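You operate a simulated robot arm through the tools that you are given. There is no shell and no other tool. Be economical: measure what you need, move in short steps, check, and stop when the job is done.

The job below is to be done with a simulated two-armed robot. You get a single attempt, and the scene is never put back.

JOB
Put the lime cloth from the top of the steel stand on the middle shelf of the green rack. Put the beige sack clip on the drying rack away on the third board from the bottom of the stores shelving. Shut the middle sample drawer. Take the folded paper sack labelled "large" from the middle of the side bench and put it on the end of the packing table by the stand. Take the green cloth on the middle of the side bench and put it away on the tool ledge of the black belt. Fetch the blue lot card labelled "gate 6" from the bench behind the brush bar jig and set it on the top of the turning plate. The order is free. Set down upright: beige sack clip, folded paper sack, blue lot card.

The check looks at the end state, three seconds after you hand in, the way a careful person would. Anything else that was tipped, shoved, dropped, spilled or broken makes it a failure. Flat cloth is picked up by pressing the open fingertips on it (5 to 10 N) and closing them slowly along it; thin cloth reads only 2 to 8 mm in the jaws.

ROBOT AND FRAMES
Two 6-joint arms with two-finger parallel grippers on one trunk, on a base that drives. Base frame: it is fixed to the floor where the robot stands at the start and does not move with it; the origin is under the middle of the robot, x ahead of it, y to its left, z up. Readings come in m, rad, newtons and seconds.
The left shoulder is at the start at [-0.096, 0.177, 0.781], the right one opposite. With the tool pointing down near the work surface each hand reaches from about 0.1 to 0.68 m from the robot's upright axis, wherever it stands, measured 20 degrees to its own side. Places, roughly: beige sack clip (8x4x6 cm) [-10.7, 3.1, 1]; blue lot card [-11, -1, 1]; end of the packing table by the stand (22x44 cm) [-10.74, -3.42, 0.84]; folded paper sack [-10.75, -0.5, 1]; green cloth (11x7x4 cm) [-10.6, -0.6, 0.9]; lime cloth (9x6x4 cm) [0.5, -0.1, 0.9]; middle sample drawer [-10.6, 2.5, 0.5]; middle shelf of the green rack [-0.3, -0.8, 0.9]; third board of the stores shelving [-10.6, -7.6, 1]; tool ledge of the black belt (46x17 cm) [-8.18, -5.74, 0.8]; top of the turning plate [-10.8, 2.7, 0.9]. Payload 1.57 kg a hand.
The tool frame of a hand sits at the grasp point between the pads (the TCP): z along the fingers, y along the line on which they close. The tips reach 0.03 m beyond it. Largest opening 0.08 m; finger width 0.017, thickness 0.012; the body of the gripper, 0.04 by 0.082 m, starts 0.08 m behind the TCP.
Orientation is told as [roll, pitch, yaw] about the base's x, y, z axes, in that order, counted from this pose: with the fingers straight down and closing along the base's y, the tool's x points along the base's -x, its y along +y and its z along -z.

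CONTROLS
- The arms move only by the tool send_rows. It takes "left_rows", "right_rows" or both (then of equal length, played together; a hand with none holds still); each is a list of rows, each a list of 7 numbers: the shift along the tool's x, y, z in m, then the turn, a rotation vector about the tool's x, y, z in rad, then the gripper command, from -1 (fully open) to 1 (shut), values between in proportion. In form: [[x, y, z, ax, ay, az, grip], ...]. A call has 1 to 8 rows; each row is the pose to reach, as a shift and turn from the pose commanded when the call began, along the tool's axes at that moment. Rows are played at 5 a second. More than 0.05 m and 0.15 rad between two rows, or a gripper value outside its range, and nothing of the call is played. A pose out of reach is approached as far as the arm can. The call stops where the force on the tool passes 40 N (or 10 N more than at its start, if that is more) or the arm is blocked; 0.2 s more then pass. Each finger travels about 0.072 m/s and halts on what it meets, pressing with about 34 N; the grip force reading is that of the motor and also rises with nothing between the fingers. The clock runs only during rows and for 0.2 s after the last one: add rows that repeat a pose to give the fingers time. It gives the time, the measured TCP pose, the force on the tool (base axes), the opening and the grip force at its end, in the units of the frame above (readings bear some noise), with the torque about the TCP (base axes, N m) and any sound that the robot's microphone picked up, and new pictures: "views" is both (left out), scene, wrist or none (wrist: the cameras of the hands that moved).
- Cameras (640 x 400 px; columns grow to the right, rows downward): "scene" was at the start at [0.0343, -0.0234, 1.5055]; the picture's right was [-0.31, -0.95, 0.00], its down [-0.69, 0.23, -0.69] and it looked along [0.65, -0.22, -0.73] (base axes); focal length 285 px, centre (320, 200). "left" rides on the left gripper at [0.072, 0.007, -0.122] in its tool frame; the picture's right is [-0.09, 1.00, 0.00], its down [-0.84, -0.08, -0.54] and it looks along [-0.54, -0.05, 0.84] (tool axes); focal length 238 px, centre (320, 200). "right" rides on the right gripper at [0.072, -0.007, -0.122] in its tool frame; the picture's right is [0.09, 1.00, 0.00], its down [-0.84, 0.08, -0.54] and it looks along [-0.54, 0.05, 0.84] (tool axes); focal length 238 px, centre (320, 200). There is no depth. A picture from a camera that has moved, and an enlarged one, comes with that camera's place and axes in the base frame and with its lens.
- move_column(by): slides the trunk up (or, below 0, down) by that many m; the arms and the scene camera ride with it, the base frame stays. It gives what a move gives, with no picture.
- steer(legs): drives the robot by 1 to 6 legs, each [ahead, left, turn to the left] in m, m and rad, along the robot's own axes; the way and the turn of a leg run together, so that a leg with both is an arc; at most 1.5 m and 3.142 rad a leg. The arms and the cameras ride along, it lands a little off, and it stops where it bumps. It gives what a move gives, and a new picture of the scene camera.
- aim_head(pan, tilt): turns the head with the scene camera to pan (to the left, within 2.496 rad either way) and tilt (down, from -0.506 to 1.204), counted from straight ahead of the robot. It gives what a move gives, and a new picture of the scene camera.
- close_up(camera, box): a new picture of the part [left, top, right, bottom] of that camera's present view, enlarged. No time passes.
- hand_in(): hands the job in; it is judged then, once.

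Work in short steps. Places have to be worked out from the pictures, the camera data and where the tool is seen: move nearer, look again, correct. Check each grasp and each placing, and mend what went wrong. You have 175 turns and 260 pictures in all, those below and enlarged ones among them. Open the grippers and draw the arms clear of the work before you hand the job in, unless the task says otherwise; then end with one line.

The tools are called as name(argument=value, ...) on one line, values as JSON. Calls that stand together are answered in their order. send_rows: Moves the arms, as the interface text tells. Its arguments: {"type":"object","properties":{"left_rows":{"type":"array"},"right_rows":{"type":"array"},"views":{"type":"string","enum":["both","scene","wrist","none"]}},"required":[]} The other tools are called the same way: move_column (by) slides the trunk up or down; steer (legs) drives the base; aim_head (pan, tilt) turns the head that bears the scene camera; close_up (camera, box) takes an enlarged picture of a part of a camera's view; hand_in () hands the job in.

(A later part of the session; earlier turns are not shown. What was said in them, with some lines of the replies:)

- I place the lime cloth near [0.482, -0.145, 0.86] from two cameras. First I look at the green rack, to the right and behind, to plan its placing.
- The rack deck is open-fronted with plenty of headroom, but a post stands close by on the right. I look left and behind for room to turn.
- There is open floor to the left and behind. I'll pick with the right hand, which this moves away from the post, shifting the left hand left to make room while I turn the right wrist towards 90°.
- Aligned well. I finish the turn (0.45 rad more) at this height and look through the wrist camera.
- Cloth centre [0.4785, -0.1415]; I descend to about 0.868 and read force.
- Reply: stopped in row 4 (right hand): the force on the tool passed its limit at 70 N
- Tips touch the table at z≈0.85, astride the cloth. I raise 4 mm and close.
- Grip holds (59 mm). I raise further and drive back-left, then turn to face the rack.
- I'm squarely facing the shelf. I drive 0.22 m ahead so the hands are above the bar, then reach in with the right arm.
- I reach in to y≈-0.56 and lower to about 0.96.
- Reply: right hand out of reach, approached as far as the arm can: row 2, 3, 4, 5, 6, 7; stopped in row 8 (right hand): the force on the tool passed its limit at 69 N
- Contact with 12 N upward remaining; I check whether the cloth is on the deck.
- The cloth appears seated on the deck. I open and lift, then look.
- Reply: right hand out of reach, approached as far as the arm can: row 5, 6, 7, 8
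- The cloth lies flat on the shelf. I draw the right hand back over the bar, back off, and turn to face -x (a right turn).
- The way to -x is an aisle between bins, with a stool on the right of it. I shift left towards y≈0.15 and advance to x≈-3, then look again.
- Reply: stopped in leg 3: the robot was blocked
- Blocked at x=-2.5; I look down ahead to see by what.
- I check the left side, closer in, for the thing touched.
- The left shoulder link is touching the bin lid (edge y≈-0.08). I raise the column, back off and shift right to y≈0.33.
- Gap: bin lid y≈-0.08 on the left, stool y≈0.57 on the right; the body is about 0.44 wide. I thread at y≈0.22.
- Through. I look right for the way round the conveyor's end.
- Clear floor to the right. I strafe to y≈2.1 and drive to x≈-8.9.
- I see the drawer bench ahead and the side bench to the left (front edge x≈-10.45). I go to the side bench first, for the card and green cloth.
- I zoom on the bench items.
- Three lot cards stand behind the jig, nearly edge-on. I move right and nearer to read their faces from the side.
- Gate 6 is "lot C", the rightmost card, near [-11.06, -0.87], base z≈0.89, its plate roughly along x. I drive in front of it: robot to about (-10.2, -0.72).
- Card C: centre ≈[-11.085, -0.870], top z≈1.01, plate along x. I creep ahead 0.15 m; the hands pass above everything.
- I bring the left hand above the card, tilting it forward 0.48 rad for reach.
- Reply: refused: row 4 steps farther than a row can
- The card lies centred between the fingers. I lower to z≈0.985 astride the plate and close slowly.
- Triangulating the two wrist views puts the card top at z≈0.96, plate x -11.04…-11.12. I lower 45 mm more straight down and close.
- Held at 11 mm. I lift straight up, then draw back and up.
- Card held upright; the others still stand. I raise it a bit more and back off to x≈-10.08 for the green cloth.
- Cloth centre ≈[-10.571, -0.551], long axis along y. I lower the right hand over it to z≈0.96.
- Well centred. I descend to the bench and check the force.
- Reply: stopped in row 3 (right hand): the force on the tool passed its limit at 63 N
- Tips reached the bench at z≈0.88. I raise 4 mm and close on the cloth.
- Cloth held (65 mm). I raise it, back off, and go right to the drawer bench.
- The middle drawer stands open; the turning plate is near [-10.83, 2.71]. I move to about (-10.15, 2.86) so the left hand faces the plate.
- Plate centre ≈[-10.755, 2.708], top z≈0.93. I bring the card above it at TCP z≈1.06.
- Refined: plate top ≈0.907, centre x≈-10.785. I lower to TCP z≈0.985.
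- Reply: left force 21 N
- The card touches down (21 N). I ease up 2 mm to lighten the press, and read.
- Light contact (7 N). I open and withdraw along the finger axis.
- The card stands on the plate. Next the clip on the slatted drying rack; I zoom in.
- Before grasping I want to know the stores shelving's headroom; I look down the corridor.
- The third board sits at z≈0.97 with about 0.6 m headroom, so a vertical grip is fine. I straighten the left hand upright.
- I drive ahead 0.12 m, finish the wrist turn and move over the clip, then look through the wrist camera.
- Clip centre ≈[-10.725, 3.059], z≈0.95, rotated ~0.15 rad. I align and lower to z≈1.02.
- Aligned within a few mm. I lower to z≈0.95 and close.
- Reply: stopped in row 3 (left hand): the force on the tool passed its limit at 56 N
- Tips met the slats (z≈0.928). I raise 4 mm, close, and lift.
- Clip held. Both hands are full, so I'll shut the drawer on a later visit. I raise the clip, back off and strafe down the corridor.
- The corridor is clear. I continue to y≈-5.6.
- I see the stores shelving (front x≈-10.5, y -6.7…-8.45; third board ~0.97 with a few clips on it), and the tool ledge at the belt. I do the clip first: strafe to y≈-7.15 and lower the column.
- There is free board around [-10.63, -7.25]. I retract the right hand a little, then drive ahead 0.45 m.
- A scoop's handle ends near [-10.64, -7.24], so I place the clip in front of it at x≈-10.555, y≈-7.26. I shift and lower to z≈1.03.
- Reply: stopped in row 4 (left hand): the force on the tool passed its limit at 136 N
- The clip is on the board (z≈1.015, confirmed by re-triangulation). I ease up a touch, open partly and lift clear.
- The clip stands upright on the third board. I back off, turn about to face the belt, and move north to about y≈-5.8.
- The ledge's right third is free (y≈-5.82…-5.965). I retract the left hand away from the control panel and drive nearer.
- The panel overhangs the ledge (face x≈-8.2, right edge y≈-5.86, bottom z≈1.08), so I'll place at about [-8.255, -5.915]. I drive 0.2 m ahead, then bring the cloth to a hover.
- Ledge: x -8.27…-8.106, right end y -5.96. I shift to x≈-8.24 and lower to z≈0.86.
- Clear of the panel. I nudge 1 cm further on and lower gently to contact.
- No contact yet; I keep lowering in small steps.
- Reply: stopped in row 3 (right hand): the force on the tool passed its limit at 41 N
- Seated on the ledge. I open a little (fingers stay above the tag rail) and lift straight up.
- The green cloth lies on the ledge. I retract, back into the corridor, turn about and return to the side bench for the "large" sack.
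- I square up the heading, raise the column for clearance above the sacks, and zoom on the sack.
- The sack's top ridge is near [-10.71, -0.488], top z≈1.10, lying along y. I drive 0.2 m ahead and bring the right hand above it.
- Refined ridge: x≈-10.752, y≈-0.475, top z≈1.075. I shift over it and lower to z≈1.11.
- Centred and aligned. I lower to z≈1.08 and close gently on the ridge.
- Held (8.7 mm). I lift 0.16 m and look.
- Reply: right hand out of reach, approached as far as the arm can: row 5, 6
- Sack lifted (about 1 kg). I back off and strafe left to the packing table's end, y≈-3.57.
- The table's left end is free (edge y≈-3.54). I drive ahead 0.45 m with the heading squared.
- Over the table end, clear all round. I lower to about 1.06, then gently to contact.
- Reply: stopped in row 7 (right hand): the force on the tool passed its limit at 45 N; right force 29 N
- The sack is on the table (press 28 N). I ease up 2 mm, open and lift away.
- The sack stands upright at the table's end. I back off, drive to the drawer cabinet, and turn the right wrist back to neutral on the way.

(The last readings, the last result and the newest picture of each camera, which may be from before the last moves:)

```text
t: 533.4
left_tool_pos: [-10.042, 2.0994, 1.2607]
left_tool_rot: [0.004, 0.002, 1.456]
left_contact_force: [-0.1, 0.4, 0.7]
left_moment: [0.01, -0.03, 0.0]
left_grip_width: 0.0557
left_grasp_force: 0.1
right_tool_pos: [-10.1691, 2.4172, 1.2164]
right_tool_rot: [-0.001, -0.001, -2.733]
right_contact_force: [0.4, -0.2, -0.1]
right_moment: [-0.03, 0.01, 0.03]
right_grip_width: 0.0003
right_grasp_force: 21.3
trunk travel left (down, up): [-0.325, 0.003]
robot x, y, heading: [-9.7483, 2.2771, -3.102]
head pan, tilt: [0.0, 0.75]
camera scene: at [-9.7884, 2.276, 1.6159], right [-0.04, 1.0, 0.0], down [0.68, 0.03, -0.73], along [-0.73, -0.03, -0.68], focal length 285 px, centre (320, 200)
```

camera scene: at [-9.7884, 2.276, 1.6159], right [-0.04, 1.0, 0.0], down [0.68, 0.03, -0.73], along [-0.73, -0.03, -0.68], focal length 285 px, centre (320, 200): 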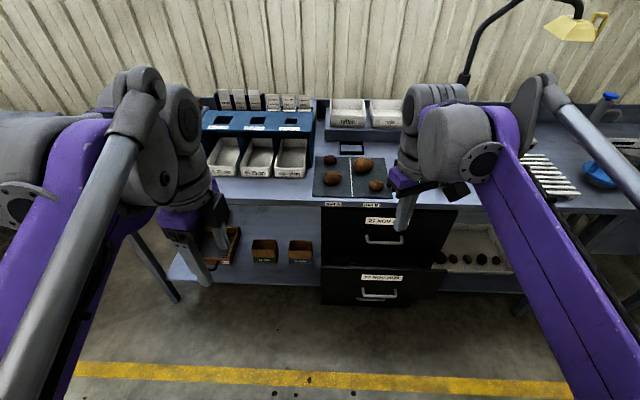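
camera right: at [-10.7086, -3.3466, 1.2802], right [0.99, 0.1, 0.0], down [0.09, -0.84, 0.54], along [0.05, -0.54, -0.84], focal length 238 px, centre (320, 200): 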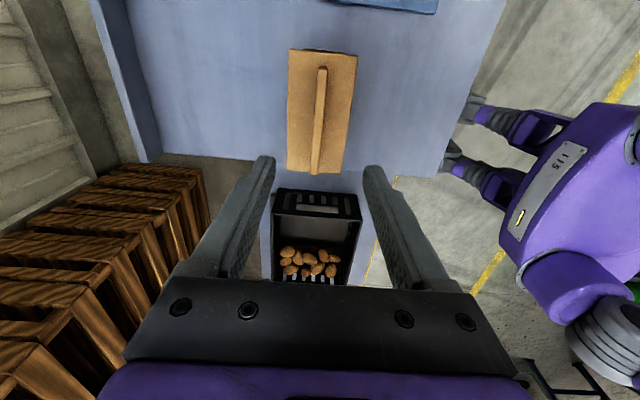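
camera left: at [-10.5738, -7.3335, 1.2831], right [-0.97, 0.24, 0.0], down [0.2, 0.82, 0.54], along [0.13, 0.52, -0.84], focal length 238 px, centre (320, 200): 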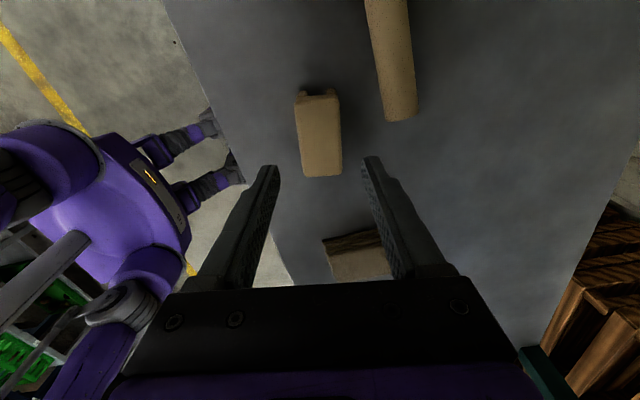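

I lower the column, square the heading, and zoom on the drawers.

move_column(by=-0.3)

steer(legs=[[0.02, 0, -0.038]])

close_up(camera="scene", box=[280, 150, 520, 300])

```text
t: 536.4
left_tool_pos: [-10.0418, 2.1007, 0.9615]
left_tool_rot: [0.004, 0.002, 1.455]
left_contact_force: [-0.4, 0.4, -0.4]
left_moment: [-0.02, -0.03, 0.03]
left_grip_width: 0.0559
left_grasp_force: 0.0
right_tool_pos: [-10.1684, 2.4164, 0.9162]
right_tool_rot: [-0.002, -0.001, -2.73]
right_contact_force: [-0.3, 0.0, 0.4]
right_moment: [0.02, -0.02, -0.01]
right_grip_width: 0.0003
right_grasp_force: 21.7
trunk travel left (down, up): [-0.025, 0.303]
robot x, y, heading: [-9.7495, 2.2758, -3.1]
head pan, tilt: [0.0, 0.75]
```

```text
t: 537.1
left_tool_pos: [-10.0687, 2.1108, 0.9615]
left_tool_rot: [0.004, 0.002, 1.42]
left_contact_force: [0.3, 0.0, -0.3]
left_moment: [-0.04, -0.02, -0.01]
left_grip_width: 0.0559
left_grasp_force: 0.1
right_tool_pos: [-10.1843, 2.4316, 0.9154]
right_tool_rot: [-0.001, 0.0, -2.767]
right_contact_force: [-0.7, 0.3, -0.7]
right_moment: [0.0, -0.02, -0.02]
right_grip_width: 0.0
right_grasp_force: 21.7
trunk travel left (down, up): [-0.025, 0.303]
robot x, y, heading: [-9.7675, 2.2742, -3.133]
head pan, tilt: [0.0, 0.75]
camera scene: at [-9.8585, 2.2769, 1.304], right [0.0, 1.0, 0.0], down [0.68, 0.0, -0.73], along [-0.73, 0.0, -0.68], focal length 285 px, centre (320, 200)
```

scene: 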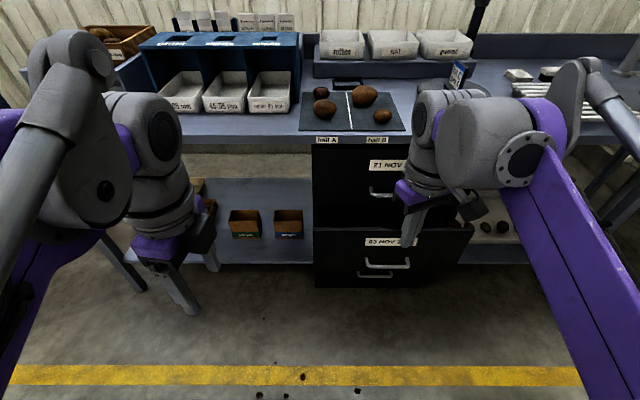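

```text
2.67 times, centred on (400, 225) of scene
camera zoom: at [-9.8585, 2.2769, 1.304], right [0.0, 1.0, 0.0], down [0.68, 0.0, -0.73], along [-0.73, 0.0, -0.68], focal length 761 px, centre (107, 133)
```

zoom: 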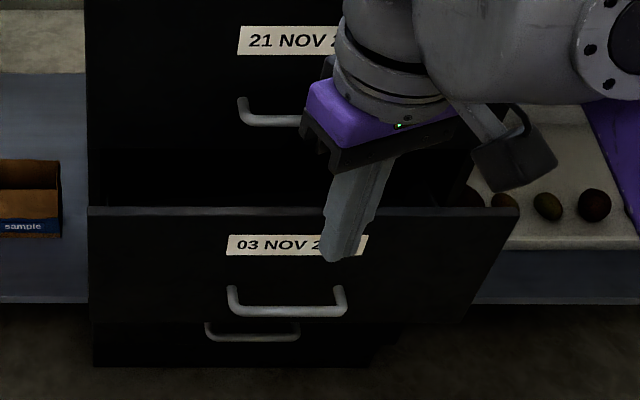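

The middle drawer's front is at x≈-10.52, z 0.28–0.55, centre y≈2.52; shut face about -10.61. I turn the right fist to neutral, then tilt it forward while lowering.

send_rows(right_rows=[[0, 0, 0, 0, 0, 0.13, 1], [0, 0, 0, 0, 0, 0.26, 1], [0, 0, 0, 0, 0, 0.37, 1]], views="none")

send_rows(right_rows=[[-0.0145, -0.011, 0.045, 0, -0.15, 0, 1], [-0.029, -0.022, 0.09, 0, -0.3, 0, 1], [-0.0435, -0.033, 0.135, 0, -0.45, 0, 1], [-0.058, -0.044, 0.18, 0, -0.6, 0, 1], [-0.0725, -0.055, 0.225, 0, -0.75, 0, 1], [-0.087, -0.066, 0.27, 0, -0.9, 0, 1], [-0.1015, -0.077, 0.315, 0, -1.05, 0, 1], [-0.116, -0.088, 0.36, 0, -1.2, 0, 1]], views="both")

```text
t: 538.0
left_tool_pos: [-10.0686, 2.111, 0.9621]
left_tool_rot: [0.003, 0.001, 1.42]
left_contact_force: [-0.3, 0.8, 0.8]
left_moment: [0.01, 0.03, 0.0]
left_grip_width: 0.0558
left_grasp_force: 0.0
right_tool_pos: [-10.1826, 2.4315, 0.9153]
right_tool_rot: [-0.002, -0.001, -3.141]
right_contact_force: [-0.8, -0.1, -0.5]
right_moment: [0.02, -0.02, -0.02]
right_grip_width: 0.0001
right_grasp_force: 21.4
trunk travel left (down, up): [-0.025, 0.303]
robot x, y, heading: [-9.7681, 2.2736, -3.139]
head pan, tilt: [0.0, 0.75]
```

```text
t: 539.8
left_tool_pos: [-10.0682, 2.1117, 0.9613]
left_tool_rot: [0.004, 0.004, 1.42]
left_contact_force: [-0.3, -0.4, -0.4]
left_moment: [0.02, -0.01, 0.0]
left_grip_width: 0.0562
left_grasp_force: 0.0
right_tool_pos: [-10.2993, 2.5221, 0.5587]
right_tool_rot: [-0.007, -1.201, -3.134]
right_contact_force: [-0.2, 0.3, -0.5]
right_moment: [-0.02, -0.01, -0.02]
right_grip_width: 0.0
right_grasp_force: 21.2
trunk travel left (down, up): [-0.025, 0.303]
robot x, y, heading: [-9.7682, 2.2769, -3.14]
head pan, tilt: [0.0, 0.75]
camera scene: at [-9.8586, 2.2773, 1.304], right [0.0, 1.0, 0.0], down [0.68, 0.0, -0.73], along [-0.73, 0.0, -0.68], focal length 285 px, centre (320, 200)
camera right: at [-10.1602, 2.5296, 0.5354], right [0.03, -1.0, -0.09], down [0.2, -0.08, 0.98], along [-0.98, -0.05, 0.2], focal length 238 px, centre (320, 200)
```

scene: 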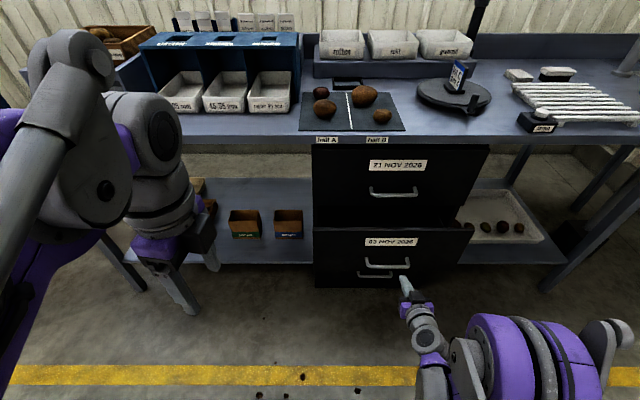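
right: 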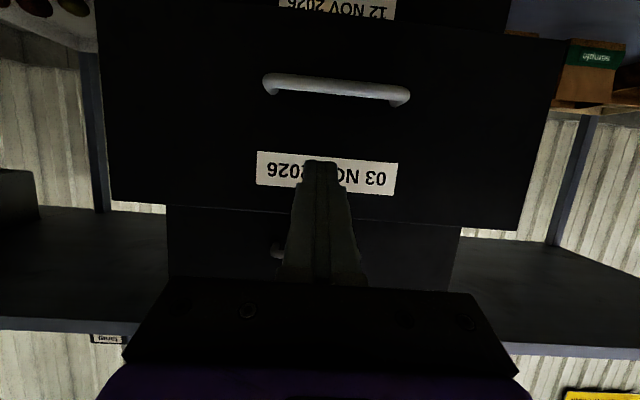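

The fist points at the middle drawer's label, well above its handle. I push straight in, in small steps, with the force stop as guard.

send_rows(right_rows=[[-0.0285, 0, 0.0319, 0, 0, 0, 1], [-0.043, 0, 0.0692, 0, 0, 0, 1], [-0.0538, 0, 0.0971, 0, 0, 0, 1], [-0.0611, 0, 0.1158, 0, 0, 0, 1], [-0.0683, 0, 0.1344, 0, 0, 0, 1], [-0.0755, 0, 0.153, 0, 0, 0, 1], [-0.0828, 0, 0.1717, 0, 0, 0, 1], [-0.09, 0, 0.1903, 0, 0, 0, 1]], views="both")

```text
t: 541.5
left_tool_pos: [-10.0669, 2.1095, 0.9611]
left_tool_rot: [0.004, 0.002, 1.42]
left_contact_force: [0.2, 0.0, 0.1]
left_moment: [0.03, -0.01, -0.01]
left_grip_width: 0.0562
left_grasp_force: 0.0
right_tool_pos: [-10.511, 2.519, 0.5727]
right_tool_rot: [-0.002, -1.201, -3.137]
right_contact_force: [0.7, -0.7, 0.3]
right_moment: [-0.01, -0.04, -0.05]
right_grip_width: 0.0
right_grasp_force: 21.4
trunk travel left (down, up): [-0.025, 0.303]
robot x, y, heading: [-9.7655, 2.2768, -3.136]
head pan, tilt: [0.0, 0.75]
camera scene: at [-9.8579, 2.2769, 1.3041], right [0.0, 1.0, 0.0], down [0.68, 0.0, -0.73], along [-0.73, 0.0, -0.68], focal length 285 px, centre (320, 200)
camera right: at [-10.3713, 2.5273, 0.55], right [0.04, -1.0, -0.09], down [0.2, -0.08, 0.98], along [-0.98, -0.05, 0.2], focal length 238 px, centre (320, 200)
```

scene: 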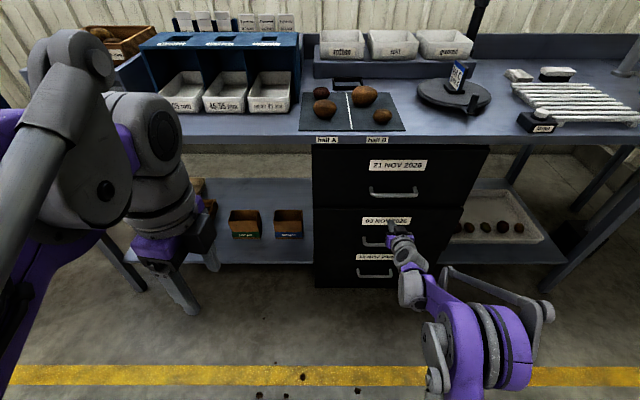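
right: 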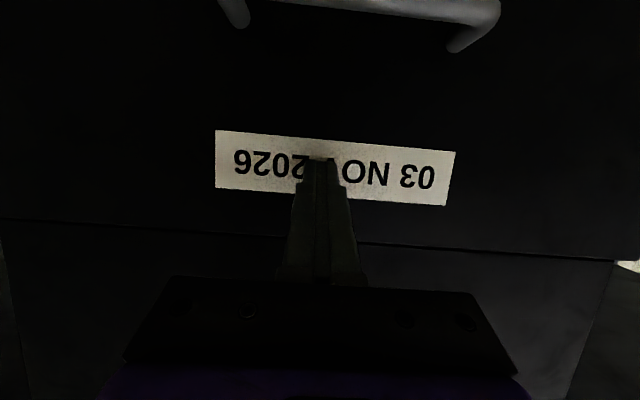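

The drawer is moving in with hardly any force; I keep pushing until it stops.

send_rows(right_rows=[[-0.0036, 0, 0.0093, 0, 0, 0, 1], [-0.0072, 0, 0.0186, 0, 0, 0, 1], [-0.0109, 0, 0.028, 0, 0, 0, 1], [-0.0145, 0, 0.0373, 0, 0, 0, 1], [-0.0181, 0, 0.0466, 0, 0, 0, 1], [-0.0217, 0, 0.0559, 0, 0, 0, 1]], views="both")

```text
t: 542.2
left_tool_pos: [-10.0662, 2.1104, 0.9616]
left_tool_rot: [0.005, 0.002, 1.415]
left_contact_force: [-0.3, 0.4, 0.0]
left_moment: [-0.01, 0.02, 0.0]
left_grip_width: 0.0562
left_grasp_force: 0.1
right_tool_pos: [-10.5271, 2.52, 0.5719]
right_tool_rot: [-0.007, -1.198, -3.129]
right_contact_force: [12.0, -0.3, 3.4]
right_moment: [-0.01, 0.11, -0.01]
right_grip_width: 0.0
right_grasp_force: 21.6
trunk travel left (down, up): [-0.025, 0.303]
robot x, y, heading: [-9.7681, 2.2711, -3.141]
head pan, tilt: [0.0, 0.75]
stopped in row 3 (right hand): the force on the tool passed its limit at 54 N (the readings are from after the stop); the commanded pose is now the measured one
camera scene: at [-9.8564, 2.2767, 1.3042], right [0.0, 1.0, 0.0], down [0.68, 0.0, -0.73], along [-0.73, 0.0, -0.68], focal length 285 px, centre (320, 200)
camera right: at [-10.3862, 2.5279, 0.5496], right [0.04, -1.0, -0.09], down [0.2, -0.08, 0.98], along [-0.98, -0.06, 0.2], focal length 238 px, centre (320, 200)
```

scene: 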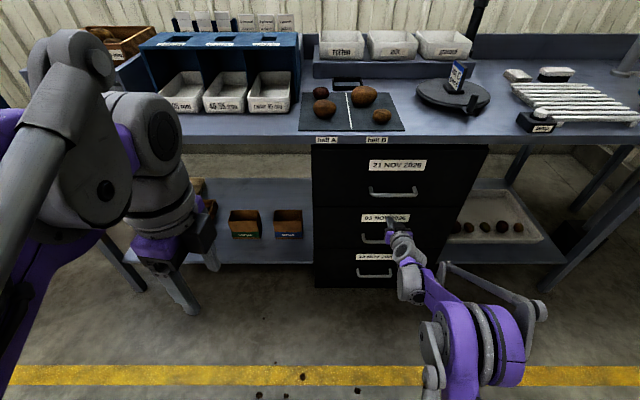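
right: 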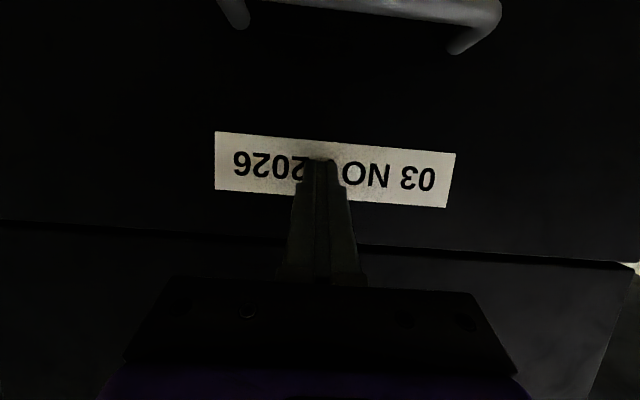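

It met a hard stop: shut. I withdraw the fist and check the drawer face.

send_rows(right_rows=[[0.0145, 0, -0.0373, 0, 0, 0, 1], [0.029, 0, -0.0746, 0, 0, 0, 1], [0.0435, 0, -0.112, 0, 0, 0, 1], [0.058, 0, -0.149, 0, 0, 0, 1], [0.0724, 0, -0.186, 0, 0, 0, 1]], views="none")

close_up(camera="scene", box=[280, 120, 520, 300])

close_up(camera="scene", box=[400, 40, 528, 120])

```text
t: 543.4
left_tool_pos: [-10.0677, 2.1107, 0.9607]
left_tool_rot: [0.004, 0.001, 1.421]
left_contact_force: [0.6, -0.4, -0.7]
left_moment: [0.01, -0.01, 0.0]
left_grip_width: 0.0561
left_grasp_force: 0.1
right_tool_pos: [-10.3259, 2.5212, 0.5722]
right_tool_rot: [-0.007, -1.197, -3.129]
right_contact_force: [0.5, 0.3, 0.1]
right_moment: [0.02, 0.01, 0.0]
right_grip_width: 0.0
right_grasp_force: 21.1
trunk travel left (down, up): [-0.025, 0.303]
robot x, y, heading: [-9.7663, 2.2774, -3.142]
head pan, tilt: [0.0, 0.75]
```

```text
2.22 times, centred on (400, 210) of scene
camera zoom: at [-9.8571, 2.277, 1.3041], right [0.0, 1.0, 0.0], down [0.68, 0.0, -0.73], along [-0.73, 0.0, -0.68], focal length 634 px, centre (142, 178)
```

zoom: 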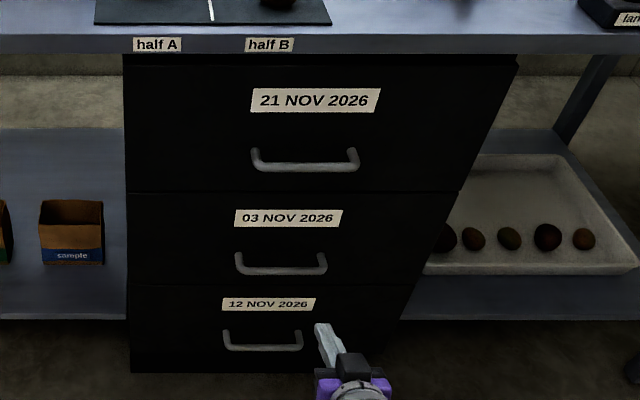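

```text
5.00 times, centred on (464, 80) of scene
camera zoom: at [-9.8571, 2.277, 1.3041], right [0.0, 1.0, 0.0], down [0.68, 0.0, -0.73], along [-0.73, 0.0, -0.68], focal length 1427 px, centre (-400, 800)
```

zoom: 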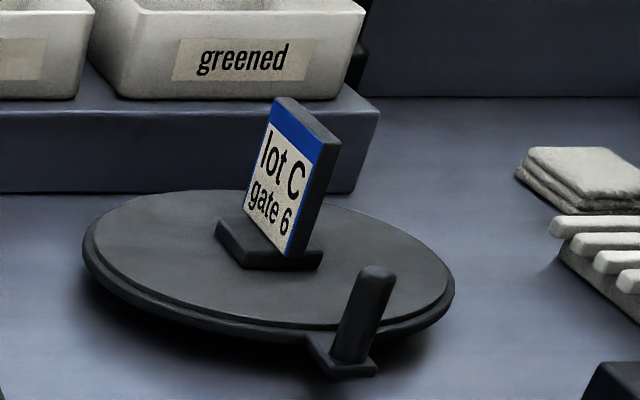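

Drawer flush, card upright and reading "lot C gate 6". I open the gripper and back the robot clear.

send_rows(right_rows=[[0, 0, -0.02, 0, 0, 0, 0], [0, 0, -0.05, 0, 0, 0, -1], [0, 0, -0.05, 0, 0, 0, -1]], left_rows=[[0, 0, 0, 0, 0, 0, -1], [0, 0, 0, 0, 0, 0, -1], [0, 0, 0, 0, 0, 0, -1]], views="none")

steer(legs=[[-0.3, 0, 0]])

```text
t: 544.2
left_tool_pos: [-10.0678, 2.1099, 0.9593]
left_tool_rot: [0.003, 0.002, 1.417]
left_contact_force: [-0.4, -0.1, 0.0]
left_moment: [0.01, -0.02, 0.01]
left_grip_width: 0.08
left_grasp_force: 0.0
right_tool_pos: [-10.2786, 2.5206, 0.5876]
right_tool_rot: [-0.006, -1.196, -3.131]
right_contact_force: [0.8, -0.3, -0.3]
right_moment: [-0.01, 0.02, -0.02]
right_grip_width: 0.0798
right_grasp_force: 0.0
trunk travel left (down, up): [-0.025, 0.303]
robot x, y, heading: [-9.7646, 2.2744, -3.14]
head pan, tilt: [0.0, 0.75]
```

```text
t: 546.2
left_tool_pos: [-9.7651, 2.1117, 0.9609]
left_tool_rot: [0.004, 0.001, 1.419]
left_contact_force: [-0.6, 0.4, -0.5]
left_moment: [0.02, 0.02, 0.03]
left_grip_width: 0.08
left_grasp_force: 0.1
right_tool_pos: [-9.979, 2.5214, 0.5882]
right_tool_rot: [-0.003, -1.195, -3.128]
right_contact_force: [0.5, 0.4, 0.6]
right_moment: [-0.02, 0.0, 0.0]
right_grip_width: 0.0801
right_grasp_force: 0.0
trunk travel left (down, up): [-0.025, 0.303]
robot x, y, heading: [-9.4664, 2.277, -3.138]
head pan, tilt: [0.0, 0.75]
camera scene: at [-9.5555, 2.2777, 1.3041], right [0.0, 1.0, 0.0], down [0.68, 0.0, -0.73], along [-0.73, 0.0, -0.68], focal length 285 px, centre (320, 200)
```

scene: 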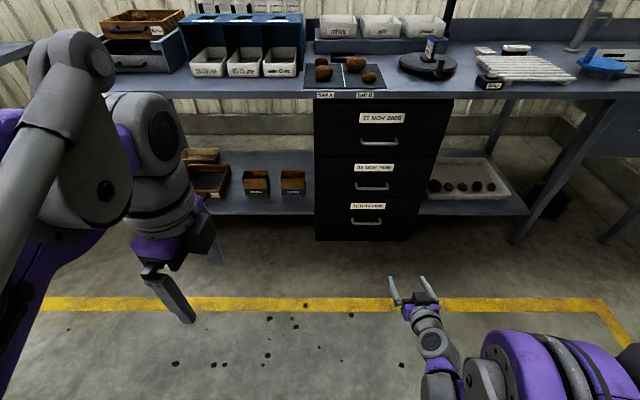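

All six tasks were checked after placing, and both arms are clear with the grippers open. I hand in.

hand_in()

```text
The job is handed in.
```

All six tasks are done and the job is handed in; early on the left arm briefly touched a potato bin's lid while driving, and nothing appeared to move.
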